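You operate a simulated robot arm through the tools that you are given. There is no shell and no other tool. Be economical: measure what you need, move in short steps, check, and stop when the job is done.

Carry out the task below with a simulated robot arm. There is one attempt and no reset: what you move stays moved.

TASK
Take the steel table jug and put it on the gold brass tray. Then fetch the slim grey jug and set it on the plate rimmed green.

It is judged by the outcome, as a careful person would: the job done as asked, and still so three seconds after it is handed in. It fails if anything else is knocked over, pushed out of place, dropped, spilled or broken.

THE ROBOT
A 7-joint arm with a two-finger parallel gripper, fixed in place. Base frame: the origin is at the foot of the arm, x ahead of it, y to its left, z up; the work surface is at about z = 0.75. Lengths are in m, angles in degrees, forces in N, time in s.
With the tool pointing down near the work surface it reaches from about 0.3 to 0.68 m from the base axis. Its first joint turns from -66.0 to 66.0 degrees. Payload 1.57 kg.
Tool frame: the origin (TCP) lies between the finger pads and is the grasp point; the fingertips stand 0.03 m ahead of it; z points along the fingers, y is the line along which they close. The gripper opens to 0.11 m. The fingers are 0.024 m wide and 0.012 m thick; the gripper's body (0.048 by 0.112 m) begins 0.078 m behind the TCP.
Orientation is told as [roll, pitch, yaw] about the base's x, y, z axes, in that order, counted from this pose: with the fingers straight down and closing along the base's y, the tool's x points along the base's -x, its y along +y and its z along -z.

THE INTERFACE
- The arm moves only by the tool nudge_tool. Its argument "moves" is one flat list of numbers, 7 for each row, row after row: the shift along the tool's x, y, z in mm, then the turn, a rotation vector about the tool's x, y, z in degrees, then the closure, from 0 (fully open) to 1 (shut). In form: [tx, ty, tz, wx, wy, wz, grip, tx, ty, tz, wx, wy, wz, grip, ...]. A call has 1 to 12 rows; each row shifts and turns the commanded pose from where the row before left it, along the tool's axes as they then stand. A row lasts 0.2 s, in which the tool goes at most 0.05 m and 8.6 degrees; a call with a longer step from one row to the next is refused whole, and so is a gripper value outside its range. A pose out of reach is approached as far as the arm can. The call stops where the force on the tool passes 40 N (or 10 N more than at its start, if that is more) or the arm is blocked; 0.2 s more then pass. The fingers move at their own pace (about 0.108 m/s each) and stop on an object; they squeeze with about 22 N. The grip force told is the motor's: it shows also when the fingers shut on nothing. Time passes only in rows, and 0.2 s behind the last, so rows that do not move let the fingers close. It gives the time, the measured TCP pose, the force on the tool (base axes), the opening and the grip force at its end, in the units of the frame above (readings bear some noise).
- Cameras (640 x 400 px; columns grow to the right, rows downward): "scene" is fixed at [0.167, -0.3912, 1.4064]; the picture's right is [0.81, -0.59, 0.00], its down [-0.40, -0.55, -0.73] and it looks along [0.43, 0.59, -0.68] (base axes); focal length 317 px, centre (320, 200). "wrist" rides on the gripper at [-0.036, 0, -0.08] in the tool frame; the picture's right is [0.00, -1.00, 0.00], its down [0.97, 0.00, -0.24] and it looks along [0.24, 0.00, 0.97] (tool axes); focal length 218 px, centre (320, 200).
- grab_frame(camera): a new picture of that camera. No time passes.
- locate(camera, pixels): there is no depth. For up to 12 entries [column, row, z] of the newest picture of that camera ("zoom" is the newest enlarged one), the place [x, y] in the base frame at which the ray of that pixel passes the height z, good to about 0.002 m, but the place of the scene camera against the robot may be out by one fixed shift of up to 0.018 m in any direction. No time passes.
- zoom(camera, box): a new picture of the part [left, top, right, bottom] of that camera's present view, enlarged. No time passes.
- job_done(): hands the job in; it is judged then, once.

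Work in short steps. Measure before you move; look again where a grasp or a placing could have gone wrong, and mend it. You have 80 turns and 38 pictures in all, the two below and enlarged ones among them. Open the gripper and draw the arm clear of the work before you hand the job in, unless the task says otherwise; then end with one line.

The tools are called after "Call:" by a JSON object that holds its "method" and its "body". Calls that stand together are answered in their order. nudge_tool: Moves the arm, as the interface text tells. Its arguments: {"type":"object","properties":{"moves":{"type":"array","items":{"type":"number"}}},"required":["moves"]} The other tools are called the same way: grab_frame (camera) takes a picture; locate (camera, pixels) gives the place at which the rays of pixels pass given heights; zoom (camera, box) takes an enlarged picture of a part of a camera's view; job_done () hands the job in.

At the start:

```text
clock: 0.0
tool_pos: [0.4736, 0.0963, 1.0966]
ee_rot: [0.0, 0.0, 0.1]
contact_force: [0.6, 0.1, 0.7]
gripper_width: 0.1102
gripper_force: 0.1
```

scene: 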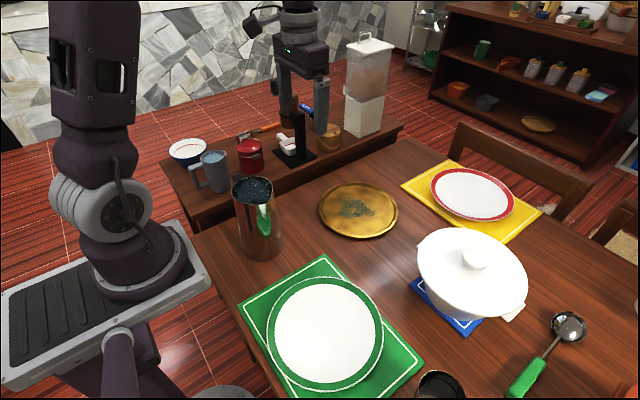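
wrist: 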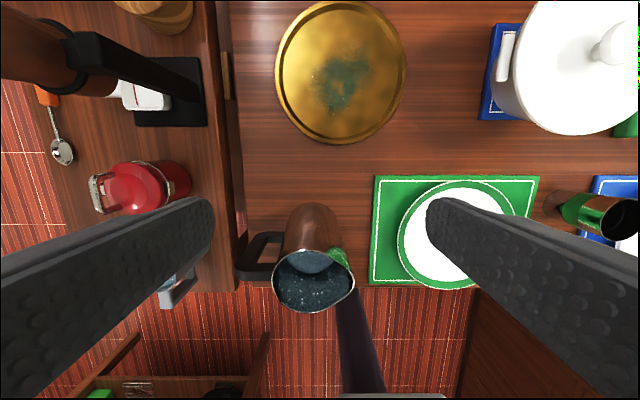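

The steel jug is at about (257,215) in the scene picture and the grey jug at about (212,172) on a side table. I enlarge both to see details.

Call:
{"method": "zoom", "body": {"camera": "scene", "box": [150, 110, 310, 270]}}

Call:
{"method": "zoom", "body": {"camera": "wrist", "box": [80, 140, 400, 340]}}

```text
2.50 times, centred on (230, 190) of scene
```

zoom: 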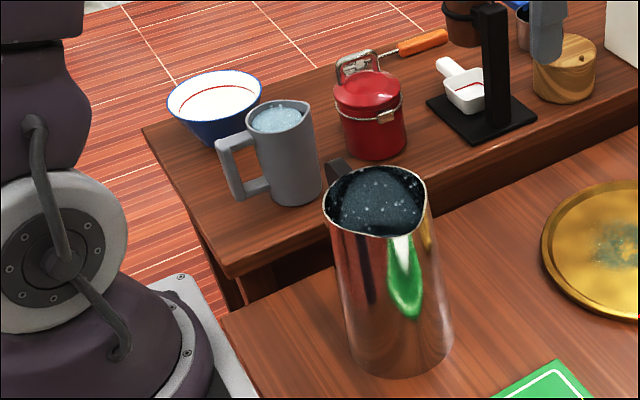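

```text
2.00 times, centred on (240, 240) of wrist
```

zoom: 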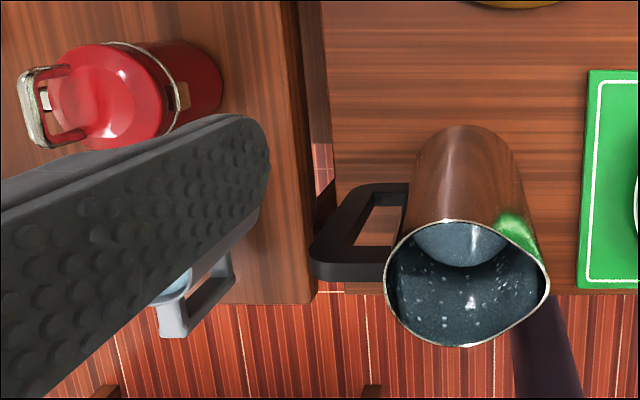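

Both jugs hold liquid, so they must stay level and move gently. Now I measure the steel jug's base and rim, the tray, the plate and the grey jug from both cameras.

Call:
{"method": "locate", "body": {"camera": "wrist", "pixels": [[312, 202, 0.75], [284, 215, 0.75], [340, 215, 0.75], [314, 250, 0.95], [314, 312, 0.95], [273, 285, 0.95], [355, 285, 0.95], [236, 275, 0.9], [340, 72, 0.76], [340, 1, 0.76], [340, 144, 0.75], [460, 235, 0.765]]}}

Call:
{"method": "locate", "body": {"camera": "scene", "pixels": [[263, 261, 0.75], [241, 247, 0.75], [283, 243, 0.75], [253, 190, 0.95], [253, 175, 0.95], [244, 206, 0.95], [231, 190, 0.95], [274, 190, 0.95], [358, 209, 0.76], [319, 207, 0.76], [398, 211, 0.76], [325, 333, 0.765]]}}

Call:
{"method": "locate", "body": {"camera": "scene", "pixels": [[223, 192, 0.75], [213, 153, 0.85], [201, 157, 0.85], [228, 155, 0.85], [205, 173, 0.8], [255, 171, 0.75], [304, 160, 0.75], [196, 232, 0.75], [400, 125, 0.75]]}}

```text
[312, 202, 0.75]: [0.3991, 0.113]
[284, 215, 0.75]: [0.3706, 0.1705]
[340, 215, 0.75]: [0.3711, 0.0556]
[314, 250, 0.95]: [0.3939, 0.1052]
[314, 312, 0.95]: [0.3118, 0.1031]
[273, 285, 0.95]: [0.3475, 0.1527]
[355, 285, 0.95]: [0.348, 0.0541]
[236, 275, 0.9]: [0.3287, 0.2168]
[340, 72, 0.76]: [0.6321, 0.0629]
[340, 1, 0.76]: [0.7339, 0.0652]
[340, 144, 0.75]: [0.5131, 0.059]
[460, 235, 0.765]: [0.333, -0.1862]
```

```text
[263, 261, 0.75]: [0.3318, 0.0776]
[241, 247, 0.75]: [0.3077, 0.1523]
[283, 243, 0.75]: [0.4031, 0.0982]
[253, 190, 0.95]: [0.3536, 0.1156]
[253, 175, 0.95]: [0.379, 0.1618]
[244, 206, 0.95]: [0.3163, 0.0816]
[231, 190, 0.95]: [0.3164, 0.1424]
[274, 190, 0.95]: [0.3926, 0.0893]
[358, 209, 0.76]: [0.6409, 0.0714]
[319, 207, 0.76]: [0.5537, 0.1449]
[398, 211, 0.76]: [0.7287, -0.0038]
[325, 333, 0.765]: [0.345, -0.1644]
```

```text
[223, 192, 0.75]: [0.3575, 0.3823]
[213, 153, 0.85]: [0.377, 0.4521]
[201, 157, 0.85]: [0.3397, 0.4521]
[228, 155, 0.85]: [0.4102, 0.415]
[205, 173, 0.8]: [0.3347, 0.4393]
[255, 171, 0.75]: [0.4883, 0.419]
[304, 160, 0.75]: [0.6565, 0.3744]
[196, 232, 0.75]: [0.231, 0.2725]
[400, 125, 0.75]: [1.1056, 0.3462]
```

The steel jug's centre is near (0.347, 0.108) with its rim at about z 0.947. The handle points +y and the spout -y, so I'll close along base x. I turn the tool in place first.

Call:
{"method": "nudge_tool", "body": {"moves": [0, 0, 0, 0, 0, 8.2, 0, 0, 0, 0, 0, 0, 8.2, 0, 0, 0, 0, 0, 0, 8.2, 0, 0, 0, 0, 0, 0, 8.2, 0, 0, 0, 0, 0, 0, 8.2, 0, 0, 0, 0, 0, 0, 8.2, 0, 0, 0, 0, 0, 0, 8.2, 0, 0, 0, 0, 0, 0, 8.2, 0, 0, 0, 0, 0, 0, 8.2, 0, 0, 0, 0, 0, 0, 8.2, 0, 0, 0, 0, 0, 0, 8.1, 0]}}

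```text
clock: 2.4
tool_pos: [0.4721, 0.0963, 1.097]
ee_rot: [0.0, 0.0, -90.2]
contact_force: [0.1, 0.5, -0.4]
gripper_width: 0.1099
gripper_force: 0.1
```

The tool's x now lies along +y and its y along +x. I move above the jug, staying high, and look.

Call:
{"method": "nudge_tool", "body": {"moves": [3, -25, 0, 0, 0, 0, 0, 3, -25, 0, 0, 0, 0, 0, 3, -25, 0, 0, 0, 0, 0, 3, -25, 0, 0, 0, 0, 0, 0, -25, 0, 0, 0, 0, 0]}}

Call:
{"method": "grab_frame", "body": {"camera": "wrist"}}

Call:
{"method": "grab_frame", "body": {"camera": "scene"}}

```text
clock: 3.6
tool_pos: [0.3471, 0.1085, 1.0974]
ee_rot: [0.0, 0.0, -90.0]
contact_force: [0.0, -0.2, -0.2]
gripper_width: 0.1101
gripper_force: 0.0
```

```text
33 pictures are left
```

wrist: 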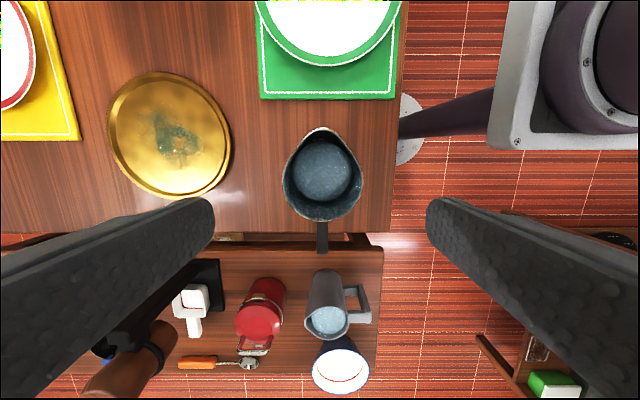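

```text
32 pictures are left
```

scene: 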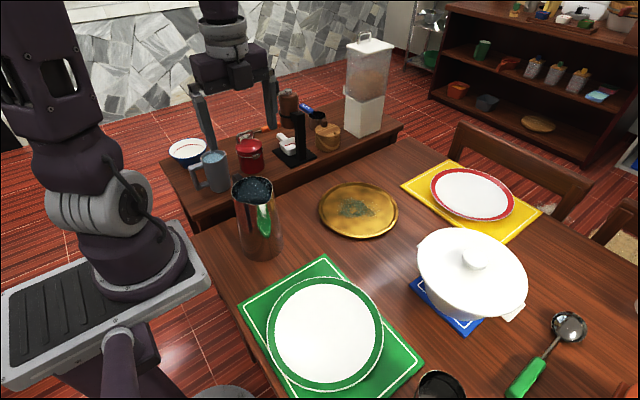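

The view from above shows the rim circle at about (322,182) and the grey jug at (327,320). I locate them.

Call:
{"method": "locate", "body": {"camera": "wrist", "pixels": [[282, 185, 0.947], [363, 185, 0.947], [322, 222, 0.947], [320, 128, 0.947], [322, 253, 0.9], [170, 134, 0.76], [108, 134, 0.76], [231, 140, 0.76], [322, 139, 0.947]]}}

Call:
{"method": "zoom", "body": {"camera": "wrist", "box": [220, 110, 420, 235]}}

Call:
{"method": "zoom", "body": {"camera": "wrist", "box": [220, 240, 460, 390]}}

```text
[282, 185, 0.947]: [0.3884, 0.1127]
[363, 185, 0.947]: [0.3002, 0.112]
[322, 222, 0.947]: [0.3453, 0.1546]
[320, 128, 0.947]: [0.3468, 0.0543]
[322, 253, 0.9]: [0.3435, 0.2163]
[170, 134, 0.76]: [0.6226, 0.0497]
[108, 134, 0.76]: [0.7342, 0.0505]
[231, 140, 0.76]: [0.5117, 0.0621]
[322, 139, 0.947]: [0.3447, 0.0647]
```

```text
3.20 times, centred on (320, 172) of wrist
```

zoom: 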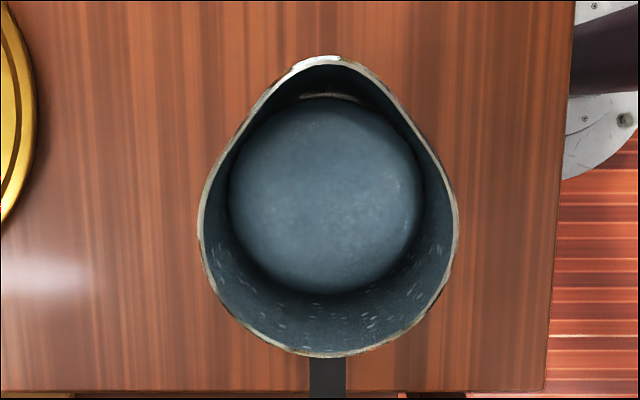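

```text
2.67 times, centred on (340, 315) of wrist
```

zoom: 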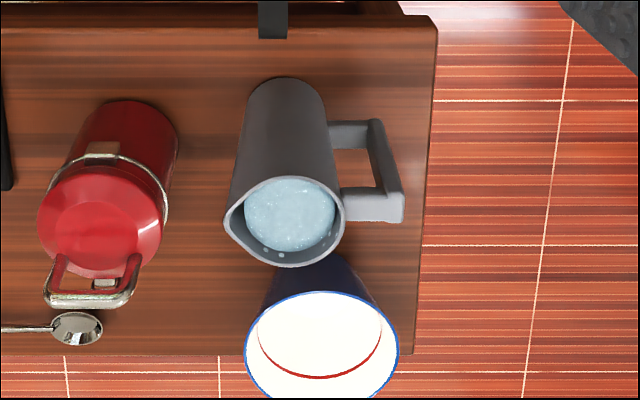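

The jug's axis is near (0.344, 0.111) with a rim diameter of about 0.088, which fits the 0.11 opening. I centre on it and go down until the tips are just around the rim.

Call:
{"method": "nudge_tool", "body": {"moves": [2, -3, 20, 0, 0, 0, 0, 0, 0, 25, 0, 0, 0, 0, 0, 0, 25, 0, 0, 0, 0, 0, 0, 20, 0, 0, 0, 0, 0, 0, 10, 0, 0, 0, 0]}}

Call:
{"method": "grab_frame", "body": {"camera": "wrist"}}

Call:
{"method": "zoom", "body": {"camera": "scene", "box": [150, 90, 350, 270]}}

```text
clock: 4.8
tool_pos: [0.3451, 0.1117, 0.9965]
ee_rot: [0.0, 0.0, -90.1]
contact_force: [-0.1, 1.0, 0.1]
gripper_width: 0.1098
gripper_force: 0.0
```

```text
29 pictures are left
```

wrist: 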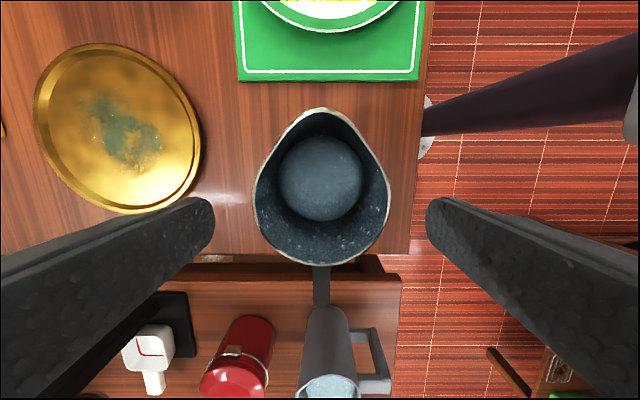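

```text
2.22 times, centred on (250, 180) of scene
```

zoom: 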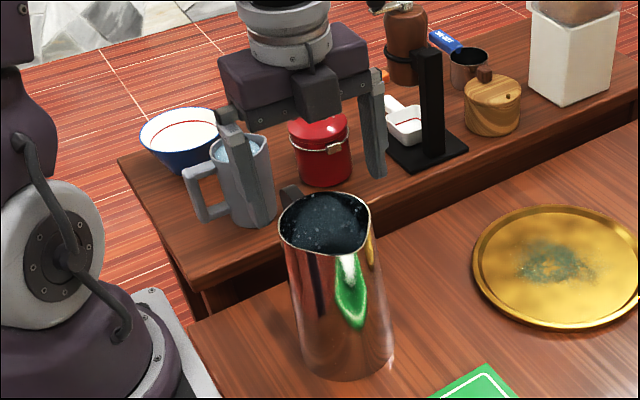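

Rim height works out to about 0.94 and the fingers straddle the jug evenly (rim columns 253–391). I descend to TCP z ≈ 0.885 still open.

Call:
{"method": "nudge_tool", "body": {"moves": [0, 0, 15, 0, 0, 0, 0, 0, 0, 15, 0, 0, 0, 0, 0, 0, 15, 0, 0, 0, 0, 0, 0, 15, 0, 0, 0, 0, 0, 0, 15, 0, 0, 0, 0, 0, 0, 15, 0, 0, 0, 0, 0, 0, 12, 0, 0, 0, 0, 0, 0, 9, 0, 0, 0, 0]}}

Call:
{"method": "zoom", "body": {"camera": "scene", "box": [150, 90, 350, 270]}}

```text
clock: 6.6
tool_pos: [0.3454, 0.1116, 0.8848]
ee_rot: [0.0, 0.0, -90.1]
contact_force: [0.1, 0.5, -0.3]
gripper_width: 0.1102
gripper_force: 0.0
```

```text
2.22 times, centred on (250, 180) of scene
```

zoom: 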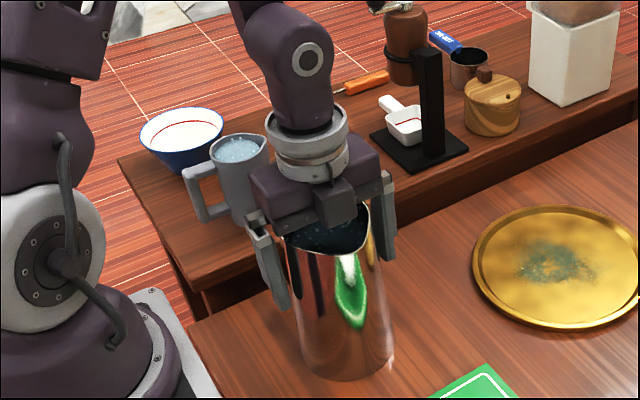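

The fingers straddle the jug with no contact. I close the gripper.

Call:
{"method": "nudge_tool", "body": {"moves": [0, 0, 0, 0, 0, 0, 0.15, 0, 0, 0, 0, 0, 0, 0.3, 0, 0, 0, 0, 0, 0, 1, 0, 0, 0, 0, 0, 0, 1, 0, 0, 0, 0, 0, 0, 1]}}

```text
clock: 7.8
tool_pos: [0.3456, 0.1108, 0.8849]
ee_rot: [0.0, -0.1, -90.1]
contact_force: [0.2, 0.6, -0.1]
gripper_width: 0.0961
gripper_force: 21.4
```

Gripped at a width of 0.096. I lift gently by 50 mm and check that it doesn't slip.

Call:
{"method": "nudge_tool", "body": {"moves": [0, 0, -2, 0, 0, 0, 1, 0, 0, -4, 0, 0, 0, 1, 0, 0, -6, 0, 0, 0, 1, 0, 0, -8, 0, 0, 0, 1, 0, 0, -10, 0, 0, 0, 1, 0, 0, -8, 0, 0, 0, 1, 0, 0, -6, 0, 0, 0, 1, 0, 0, -4, 0, 0, 0, 1, 0, 0, -2, 0, 0, 0, 1]}}

Call:
{"method": "zoom", "body": {"camera": "scene", "box": [150, 90, 350, 270]}}

```text
clock: 9.8
tool_pos: [0.3457, 0.1106, 0.9351]
ee_rot: [0.0, 0.0, -90.1]
contact_force: [-0.2, -0.4, -12.2]
gripper_width: 0.096
gripper_force: 21.8
```

```text
2.22 times, centred on (250, 180) of scene
```

zoom: 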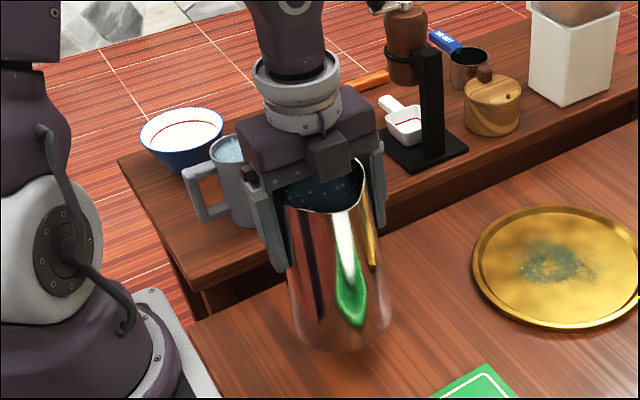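

Firmly held (12 N load). I carry it level toward the tray centre at (0.623, 0.058) with a smooth speed profile.

Call:
{"method": "nudge_tool", "body": {"moves": [-1, 6, 0, 0, 0, 0, 1, -2.5, 13, 0, 0, 0, 0, 1, -4, 21, 0, 0, 0, 0, 1, -5.4, 28, 0, 0, 0, 0, 1, -6.5, 34, 0, 0, 0, 0, 1, -7, 36.5, 0, 0, 0, 0, 1, -7, 36.5, 0, 0, 0, 0, 1, -6.5, 34, 0, 0, 0, 0, 1, -5.4, 28, 0, 0, 0, 0, 1, -4, 21, 0, 0, 0, 0, 1, -2.5, 13, 0, 0, 0, 0, 1, -1, 6, 0, 0, 0, 0, 1]}}

Call:
{"method": "zoom", "body": {"camera": "scene", "box": [250, 60, 490, 260]}}

Call:
{"method": "grab_frame", "body": {"camera": "wrist"}}

```text
clock: 12.4
tool_pos: [0.6239, 0.0566, 0.9337]
ee_rot: [-0.2, 0.0, -90.1]
contact_force: [0.3, -0.5, -12.0]
gripper_width: 0.0959
gripper_force: 21.5
```

```text
2.00 times, centred on (370, 160) of scene
```

zoom: 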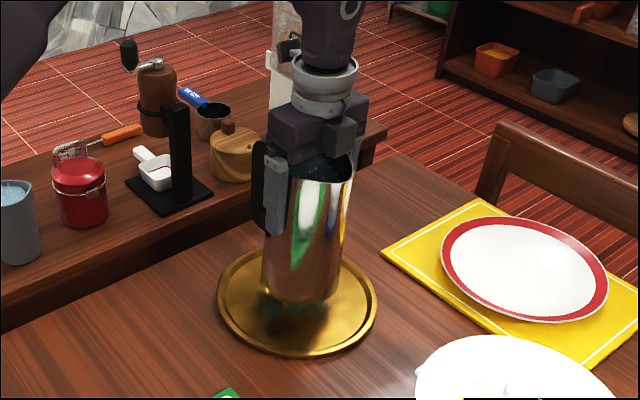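

```text
24 pictures are left
```

wrist: 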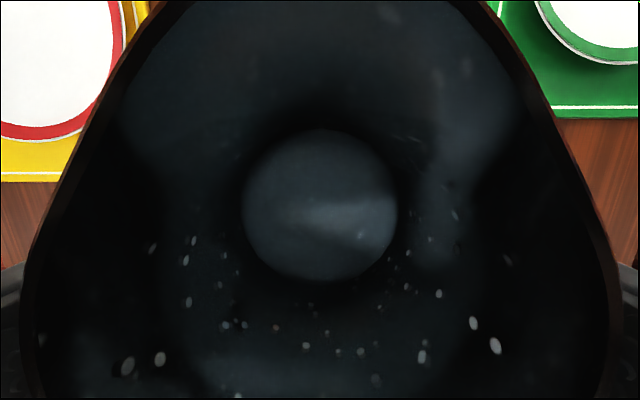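

I check where the jug's bottom stands against the tray centre in the scene picture.

Call:
{"method": "locate", "body": {"camera": "zoom", "pixels": [[302, 304, 0.8], [261, 282, 0.8], [343, 290, 0.8], [297, 302, 0.758], [217, 298, 0.765], [378, 305, 0.765]]}}

```text
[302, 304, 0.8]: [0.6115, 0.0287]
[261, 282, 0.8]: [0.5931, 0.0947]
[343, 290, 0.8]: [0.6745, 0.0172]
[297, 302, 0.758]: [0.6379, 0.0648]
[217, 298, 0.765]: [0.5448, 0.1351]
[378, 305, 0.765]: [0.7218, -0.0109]
```

The jug is centred within 6 mm. I lower it, slowing before contact.

Call:
{"method": "nudge_tool", "body": {"moves": [1, 0, 3, 0, 0, 0, 1, 1, 0, 6, 0, 0, 0, 1, 1, 0, 8, 0, 0, 0, 1, 1, 0, 7, 0, 0, 0, 1, 0, 0, 4, 0, 0, 0, 1, 0, 0, 3, 0, 0, 0, 1, 0, 0, 2, 0, 0, 0, 1, 0, 0, 1, 0, 0, 0, 1]}}

```text
clock: 14.2
tool_pos: [0.6229, 0.0628, 0.9017]
ee_rot: [0.0, 0.0, -90.2]
contact_force: [0.9, -0.4, -11.9]
gripper_width: 0.0959
gripper_force: 22.2
```

Call:
{"method": "nudge_tool", "body": {"moves": [0, 0, 2, 0, 0, 0, 1, 0, 0, 2, 0, 0, 0, 1, 0, 0, 1, 0, 0, 0, 1, 0, 0, 1, 0, 0, 0, 1]}}

```text
clock: 15.2
tool_pos: [0.6216, 0.0621, 0.8959]
ee_rot: [0.0, 0.0, -90.1]
contact_force: [0.8, -0.8, -12.0]
gripper_width: 0.0959
gripper_force: 21.6
```

Call:
{"method": "nudge_tool", "body": {"moves": [0, 0, 1, 0, 0, 0, 1, 0, 0, 1, 0, 0, 0, 1, 0, 0, 1, 0, 0, 0, 1, 0, 0, 1, 0, 0, 0, 1]}}

```text
clock: 16.2
tool_pos: [0.6225, 0.0611, 0.8927]
ee_rot: [0.0, 0.0, -90.1]
contact_force: [-4.8, -0.3, 8.2]
gripper_width: 0.0961
gripper_force: 21.6
```

It has landed (the load reversed to +8 N). I ease off slightly and open slowly.

Call:
{"method": "nudge_tool", "body": {"moves": [0, 0, -0.6, 0, 0, 0, 1, 0, 0, 0, 0, 0, 0, 0.1, 0, 0, 0, 0, 0, 0, 0, 0, 0, 0, 0, 0, 0, 0]}}

Call:
{"method": "zoom", "body": {"camera": "scene", "box": [250, 60, 490, 260]}}

```text
clock: 17.2
tool_pos: [0.6217, 0.0616, 0.8935]
ee_rot: [0.0, 0.1, -90.1]
contact_force: [0.5, 0.5, -0.2]
gripper_width: 0.1101
gripper_force: 0.1
```

```text
2.00 times, centred on (370, 160) of scene
```

zoom: 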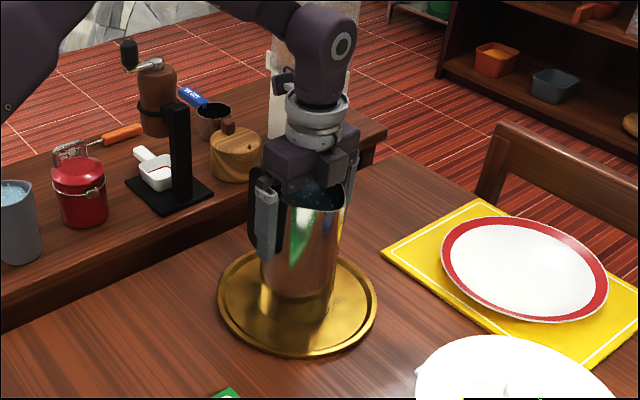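

Standing upright on the tray. I raise the tool straight up, clear of the rim.

Call:
{"method": "nudge_tool", "body": {"moves": [0, 0, -6, 0, 0, 0, 0, 0, 0, -12, 0, 0, 0, 0, 0, 0, -18, 0, 0, 0, 0, 0, 0, -24, 0, 0, 0, 0, 0, 0, -30, 0, 0, 0, 0, 0, 0, -30, 0, 0, 0, 0, 0, 0, -30, 0, 0, 0, 0, 0, 0, -30, 0, 0, 0, 0, 0, 0, -20, 0, 0, 0, 0]}}

Call:
{"method": "grab_frame", "body": {"camera": "scene"}}

```text
clock: 19.2
tool_pos: [0.6214, 0.0631, 1.0929]
ee_rot: [0.0, -0.1, -90.1]
contact_force: [0.4, 0.8, -0.4]
gripper_width: 0.1102
gripper_force: 0.1
```

```text
22 pictures are left
```

scene: 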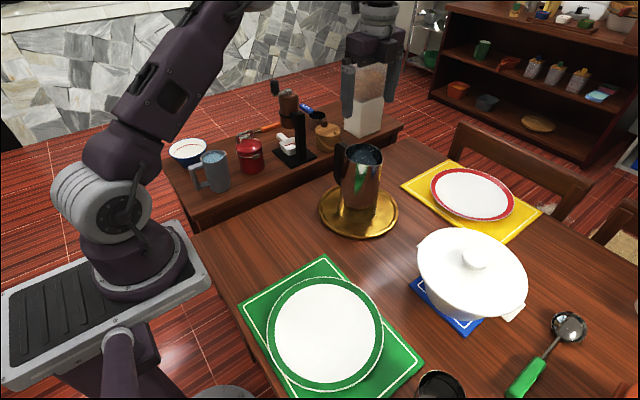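

The steel jug stands on the tray. I move back over the table toward the grey jug, staying high, to measure it from above.

Call:
{"method": "nudge_tool", "body": {"moves": [0, -20, 0, 0, 0, 0, 0, 0, -40, 0, 0, 0, 0, 0, 0, -40, 0, 0, 0, 0, 0, 0, -40, 0, 0, 0, 0, 0, 0, -40, 0, 0, 0, 0, 0, 10, -40, 0, 0, 0, 0, 0, 20, -40, 0, 0, 0, 0, 0, 30, -30, 0, 0, 0, 0, 0, 40, 0, 0, 0, 0, 0, 0, 40, 0, 0, 0, 0, 0, 0, 20, 0, 0, 0, 0, 0, 0]}}

Call:
{"method": "grab_frame", "body": {"camera": "wrist"}}

```text
clock: 21.6
tool_pos: [0.3319, 0.2238, 1.0923]
ee_rot: [0.0, -0.1, -90.1]
contact_force: [0.2, -0.6, -0.2]
gripper_width: 0.11
gripper_force: 0.1
```

```text
21 pictures are left
```

wrist: 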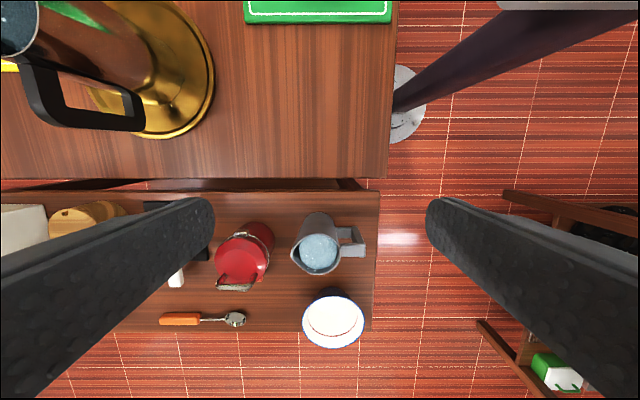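

Call:
{"method": "zoom", "body": {"camera": "wrist", "box": [220, 170, 420, 295]}}

```text
3.20 times, centred on (320, 232) of wrist
```

zoom: 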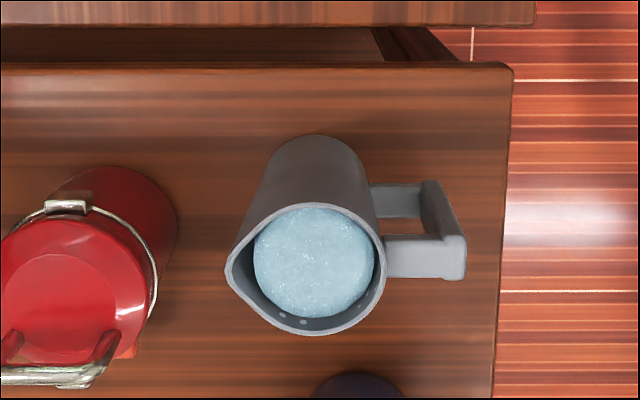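

The two wrist views triangulate the grey jug at (0.332, 0.325): rim z ≈ 0.91, side table z ≈ 0.80, diameter about 0.06, handle toward -x. I'll close along y, so I turn back to yaw 0 and partly close to keep clear of the bowl.

Call:
{"method": "nudge_tool", "body": {"moves": [0, 0, 0, 0, 0, -8.2, 0.1, 0, 0, 0, 0, 0, -8.2, 0.1, 0, 0, 0, 0, 0, -8.2, 0.1, 0, 0, 0, 0, 0, -8.2, 0.1, 0, 0, 0, 0, 0, -8.2, 0.1, 0, 0, 0, 0, 0, -8.2, 0.1, 0, 0, 0, 0, 0, -8.2, 0.1, 0, 0, 0, 0, 0, -8.2, 0.1, 0, 0, 0, 0, 0, -8.2, 0.1, 0, 0, 0, 0, 0, -8.2, 0.2, 0, 0, 0, 0, 0, -8.1, 0.22]}}

Call:
{"method": "nudge_tool", "body": {"moves": [0, 20, 0, 0, 0, 0, 0.22, 0, 30, 0, 0, 0, 0, 0.22, 0, 30, 0, 0, 0, 0, 0.22, 0, 20, 10, 0, 0, 0, 0.22, 0, 0, 20, 0, 0, 0, 0.22, 0, 0, 20, 0, 0, 0, 0.22, 0, 0, 20, 0, 0, 0, 0.22]}}

Call:
{"method": "grab_frame", "body": {"camera": "wrist"}}

Call:
{"method": "zoom", "body": {"camera": "scene", "box": [150, 70, 310, 200]}}

```text
clock: 24.0
tool_pos: [0.3343, 0.2223, 1.0921]
ee_rot: [0.1, 0.0, 0.2]
contact_force: [-0.1, 0.5, -0.9]
gripper_width: 0.0858
gripper_force: 0.0
```

```text
clock: 25.6
tool_pos: [0.3315, 0.3222, 1.0224]
ee_rot: [0.0, 0.0, 0.0]
contact_force: [0.4, -0.8, -1.0]
gripper_width: 0.0861
gripper_force: 0.1
```

```text
19 pictures are left
```

wrist: 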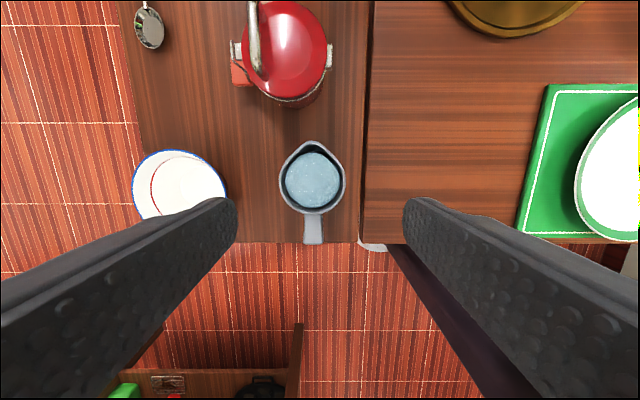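

```text
3.08 times, centred on (230, 135) of scene
```

zoom: 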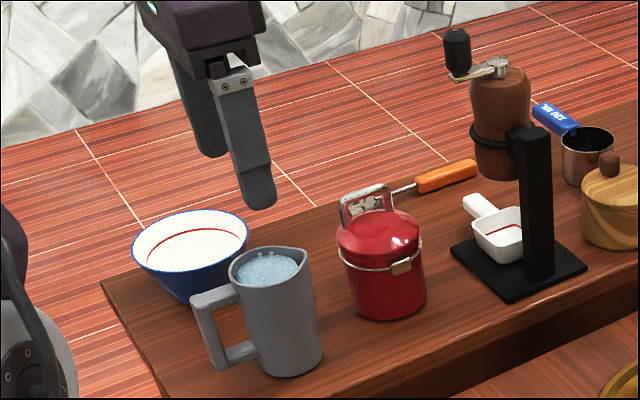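

Rim centre at column 312, i.e. y ≈ 0.329, x ≈ 0.335. I correct and descend to just above the rim, then check.

Call:
{"method": "nudge_tool", "body": {"moves": [-2, 4, 10, 0, 0, 0, 0.22, -1, 3, 20, 0, 0, 0, 0.22, 0, 0, 20, 0, 0, 0, 0.22, 0, 0, 15, 0, 0, 0, 0.22, 0, 0, 7, 0, 0, 0, 0.22]}}

Call:
{"method": "grab_frame", "body": {"camera": "wrist"}}

Call:
{"method": "zoom", "body": {"camera": "scene", "box": [150, 70, 310, 200]}}

```text
clock: 26.8
tool_pos: [0.3358, 0.332, 0.9503]
ee_rot: [0.0, 0.0, -0.1]
contact_force: [0.0, 0.4, -0.2]
gripper_width: 0.0858
gripper_force: 0.1
```

```text
17 pictures are left
```

wrist: 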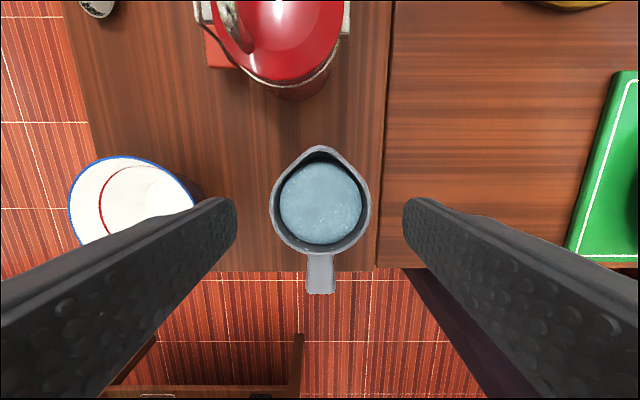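

```text
3.08 times, centred on (230, 135) of scene
```

zoom: 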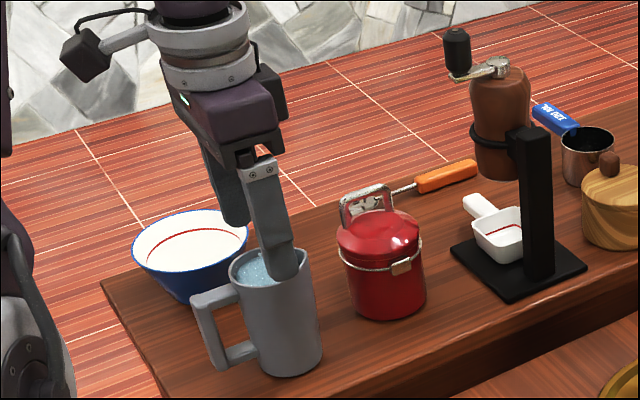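

Centred (rim columns 270–370, centre 320), rim z ≈ 0.90. I descend to TCP z ≈ 0.857.

Call:
{"method": "nudge_tool", "body": {"moves": [0, 0, 15, 0, 0, 0, 0.22, 0, 0, 15, 0, 0, 0, 0.22, 0, 0, 15, 0, 0, 0, 0.22, 0, 0, 15, 0, 0, 0, 0.22, 0, 0, 13, 0, 0, 0, 0.22, 0, 0, 12, 0, 0, 0, 0.22, 0, 0, 8, 0, 0, 0, 0.22]}}

Call:
{"method": "zoom", "body": {"camera": "scene", "box": [150, 70, 310, 200]}}

```text
clock: 28.4
tool_pos: [0.3354, 0.3302, 0.8569]
ee_rot: [0.0, 0.0, 0.0]
contact_force: [-0.2, 0.8, -0.3]
gripper_width: 0.086
gripper_force: 0.1
```

```text
3.08 times, centred on (230, 135) of scene
```

zoom: 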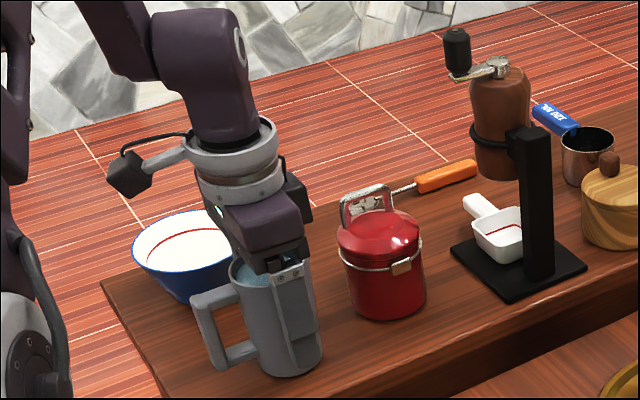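

The fingers straddle the jug, with the palm above the rim. I close, then lift gently.

Call:
{"method": "nudge_tool", "body": {"moves": [0, 0, 0, 0, 0, 0, 0.3, 0, 0, 0, 0, 0, 0, 0.4, 0, 0, 0, 0, 0, 0, 0.5, 0, 0, 0, 0, 0, 0, 1, 0, 0, 0, 0, 0, 0, 1, 0, 0, 0, 0, 0, 0, 1]}}

Call:
{"method": "nudge_tool", "body": {"moves": [0, 0, -2, 0, 0, 0, 1, 0, 0, -4, 0, 0, 0, 1, 0, 0, -6, 0, 0, 0, 1, 0, 0, -8, 0, 0, 0, 1, 0, 0, -8, 0, 0, 0, 1, 0, 0, -6, 0, 0, 0, 1, 0, 0, -4, 0, 0, 0, 1, 0, 0, -2, 0, 0, 0, 1]}}

Call:
{"method": "zoom", "body": {"camera": "scene", "box": [150, 70, 310, 200]}}

```text
clock: 29.8
tool_pos: [0.3355, 0.3305, 0.8585]
ee_rot: [0.0, 0.0, 0.0]
contact_force: [-0.4, 2.0, 0.5]
gripper_width: 0.0614
gripper_force: 22.0
```

```text
clock: 31.6
tool_pos: [0.3339, 0.3305, 0.8985]
ee_rot: [0.0, 0.0, -0.1]
contact_force: [0.4, -0.2, -2.5]
gripper_width: 0.0616
gripper_force: 22.0
```

```text
3.08 times, centred on (230, 135) of scene
```

zoom: 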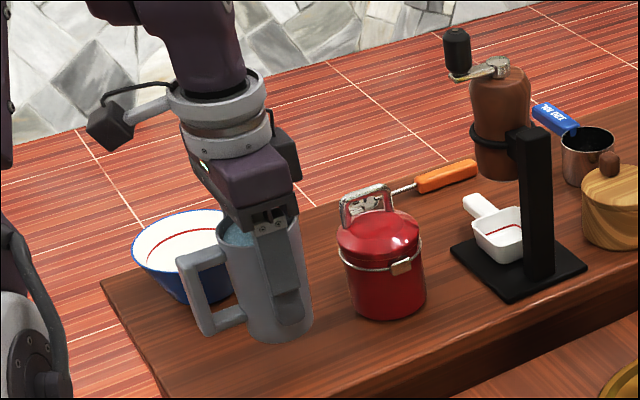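

Held level. I raise it a bit more, then carry it smoothly toward -y.

Call:
{"method": "nudge_tool", "body": {"moves": [0, 0, -4, 0, 0, 0, 1, 0, -3, -7, 0, 0, 0, 1, 0, -8, -7, 0, 0, 0, 1, 0, -14, -4, 0, 0, 0, 1, 0, -21, 0, 0, 0, 0, 1, 0, -27, 0, 0, 0, 0, 1, 0, -32, 0, 0, 0, 0, 1, 0, -34, 0, 0, 0, 0, 1, 0, -34, 0, 0, 0, 0, 1, 0, -30, 0, 0, 0, 0, 1, 0, -20, 0, 0, 0, 0, 1, 0, -10, 0, 0, 0, 0, 1]}}

Call:
{"method": "nudge_tool", "body": {"moves": [0, -7, 0, 0, 0, 0, 1, 0, -14, 0, 0, 0, 0, 1, 0, -21, 0, 0, 0, 0, 1, 0, -27, 0, 0, 0, 0, 1, 0, -32, 0, 0, 0, 0, 1, 0, -34, 0, 0, 0, 0, 1, 0, -34, 0, 0, 0, 0, 1, 0, -32, 0, 0, 0, 0, 1, 0, -27, 0, 0, 0, 0, 1, 0, -21, 0, 0, 0, 0, 1, 0, -14, 0, 0, 0, 0, 1, 0, -7, 0, 0, 0, 0, 1]}}

Call:
{"method": "grab_frame", "body": {"camera": "scene"}}

Call:
{"method": "grab_frame", "body": {"camera": "wrist"}}

```text
clock: 34.2
tool_pos: [0.3364, 0.0984, 0.9181]
ee_rot: [0.0, 0.1, 0.0]
contact_force: [0.5, 0.1, -3.3]
gripper_width: 0.0612
gripper_force: 22.1
```

```text
clock: 36.8
tool_pos: [0.3373, -0.1744, 0.9189]
ee_rot: [-0.1, 0.0, 0.0]
contact_force: [-1.1, -0.9, -4.0]
gripper_width: 0.0614
gripper_force: 21.7
```

```text
13 pictures are left
```

scene: 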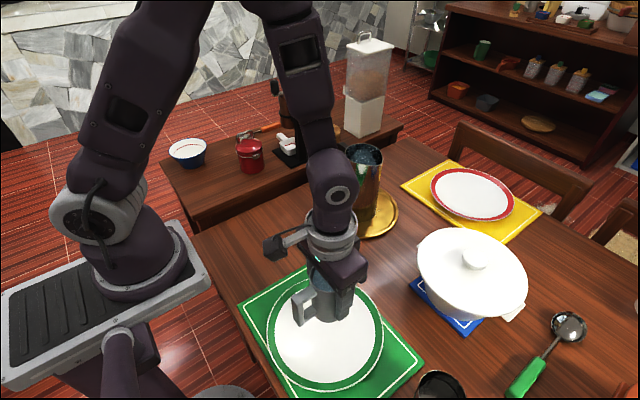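

```text
12 pictures are left
```

wrist: 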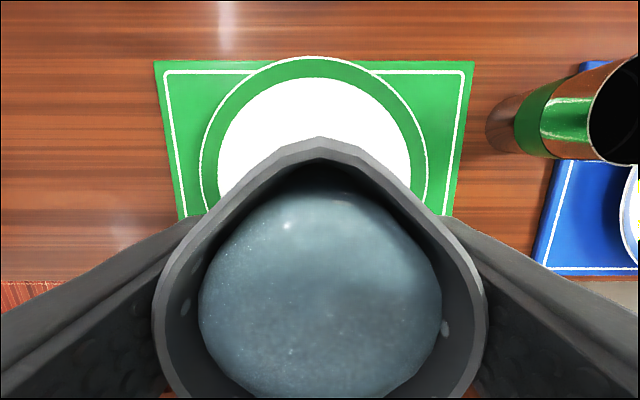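

Plate centre works out at about (0.336, -0.169). I shift 5 mm in y and lower to just above the expected contact (TCP ≈ 0.82).

Call:
{"method": "nudge_tool", "body": {"moves": [0, 1, 3, 0, 0, 0, 1, 0, 2, 7, 0, 0, 0, 1, 0, 2, 11, 0, 0, 0, 1, 0, 0, 14, 0, 0, 0, 1, 0, 0, 14, 0, 0, 0, 1, 0, 0, 11, 0, 0, 0, 1, 0, 0, 8, 0, 0, 0, 1, 0, 0, 5, 0, 0, 0, 1, 0, 0, 3, 0, 0, 0, 1]}}

Call:
{"method": "zoom", "body": {"camera": "scene", "box": [225, 230, 425, 400]}}

```text
clock: 38.8
tool_pos: [0.3366, -0.1676, 0.8441]
ee_rot: [0.0, 0.0, 0.1]
contact_force: [0.0, -0.7, -2.9]
gripper_width: 0.0612
gripper_force: 21.7
```

```text
2.35 times, centred on (325, 315) of scene
```

zoom: 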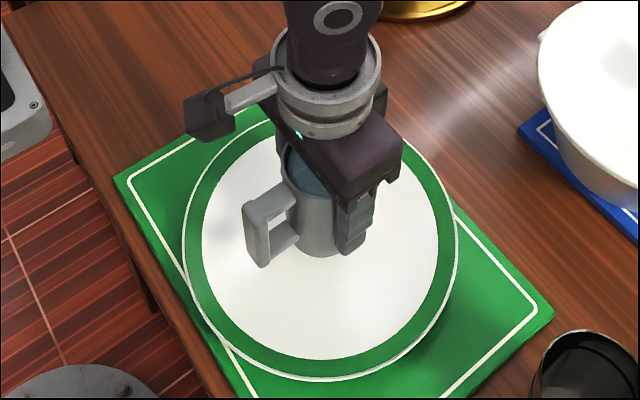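

Still in the air (force -2.9 N). I go down further in small steps.

Call:
{"method": "nudge_tool", "body": {"moves": [0, 0, 3, 0, 0, 0, 1, 0, 0, 4, 0, 0, 0, 1, 0, 0, 4, 0, 0, 0, 1, 0, 0, 3, 0, 0, 0, 1, 0, 0, 2, 0, 0, 0, 1, 0, 0, 2, 0, 0, 0, 1]}}

```text
clock: 40.2
tool_pos: [0.335, -0.1689, 0.8262]
ee_rot: [0.0, 0.0, 0.0]
contact_force: [0.1, 0.2, -3.0]
gripper_width: 0.0614
gripper_force: 21.9
```

Call:
{"method": "nudge_tool", "body": {"moves": [0, 0, 1.5, 0, 0, 0, 1, 0, 0, 1.5, 0, 0, 0, 1, 0, 0, 1, 0, 0, 0, 1, 0, 0, 1, 0, 0, 0, 1]}}

```text
clock: 41.2
tool_pos: [0.3357, -0.1688, 0.8219]
ee_rot: [0.0, -0.1, 0.1]
contact_force: [2.1, 2.2, 20.2]
gripper_width: 0.0616
gripper_force: 22.3
```

Contact (+20 N). I ease back 1 mm, then open partway.

Call:
{"method": "nudge_tool", "body": {"moves": [0, 0, -1, 0, 0, 0, 1, 0, 0, 0, 0, 0, 0, 1]}}

```text
clock: 41.8
tool_pos: [0.3366, -0.1679, 0.8223]
ee_rot: [0.0, 0.0, 0.0]
contact_force: [0.1, 1.2, -3.3]
gripper_width: 0.0614
gripper_force: 22.0
```

Call:
{"method": "nudge_tool", "body": {"moves": [0, 0, 0.5, 0, 0, 0, 1, 0, 0, 0, 0, 0, 0, 0.4, 0, 0, 0, 0, 0, 0, 0.22, 0, 0, 0, 0, 0, 0, 0.22, 0, 0, 0, 0, 0, 0, 0.22]}}

Call:
{"method": "zoom", "body": {"camera": "scene", "box": [225, 230, 425, 400]}}

```text
clock: 43.0
tool_pos: [0.3341, -0.1677, 0.8219]
ee_rot: [0.0, -0.1, 0.0]
contact_force: [0.1, 0.1, 0.3]
gripper_width: 0.0856
gripper_force: 0.0
```

```text
2.35 times, centred on (325, 315) of scene
```

zoom: 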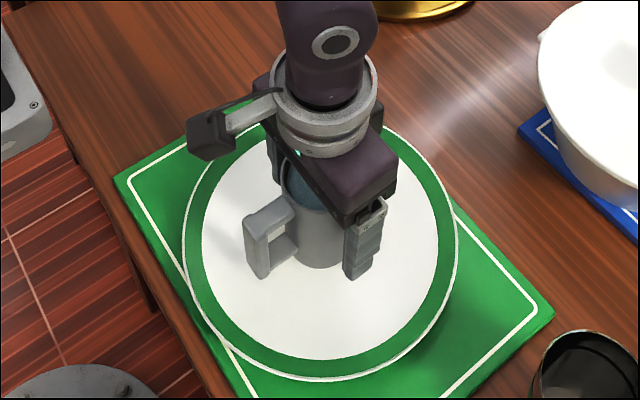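

Released and standing. I withdraw straight up.

Call:
{"method": "nudge_tool", "body": {"moves": [0, 0, -5, 0, 0, 0, 0.22, 0, 0, -10, 0, 0, 0, 0.22, 0, 0, -15, 0, 0, 0, 0.22, 0, 0, -20, 0, 0, 0, 0.22, 0, 0, -25, 0, 0, 0, 0.22, 0, 0, -30, 0, 0, 0, 0.22, 0, 0, -35, 0, 0, 0, 0.1, 0, 0, -35, 0, 0, 0, 0, 0, 20, -35, 0, 0, 0, 0, 0, 40, -30, 0, 0, 0, 0, 0, 40, 0, 0, 0, 0, 0, 0, 20, 0, 0, 0, 0, 0]}}

Call:
{"method": "grab_frame", "body": {"camera": "scene"}}

Call:
{"method": "grab_frame", "body": {"camera": "wrist"}}

```text
clock: 45.6
tool_pos: [0.3336, -0.0475, 1.0609]
ee_rot: [0.0, 0.1, 0.0]
contact_force: [0.5, 0.3, -0.4]
gripper_width: 0.1099
gripper_force: 0.1
```

```text
9 pictures are left
```

scene: 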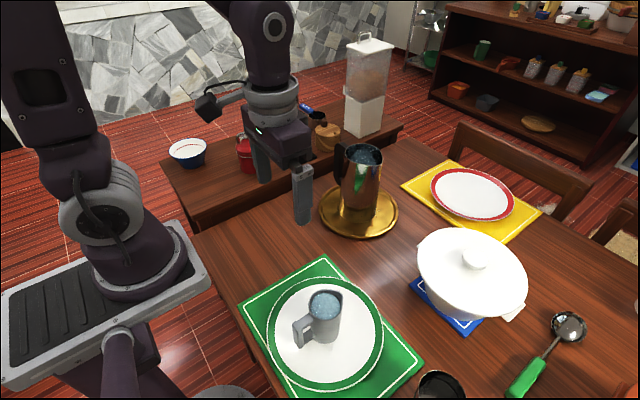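

```text
8 pictures are left
```

wrist: 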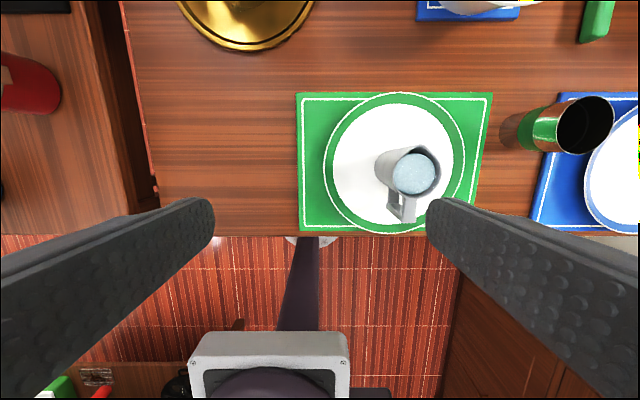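

Both jugs stand upright in their places, nothing else has moved, and the arm is clear with the gripper open. I hand the job in.

Call:
{"method": "job_done", "body": {}}

```text
The job is handed in.
```

The steel jug is on the gold brass tray and the slim grey jug is on the green-rimmed plate; both stand upright, and the last pictures show nothing else moved or spilled.
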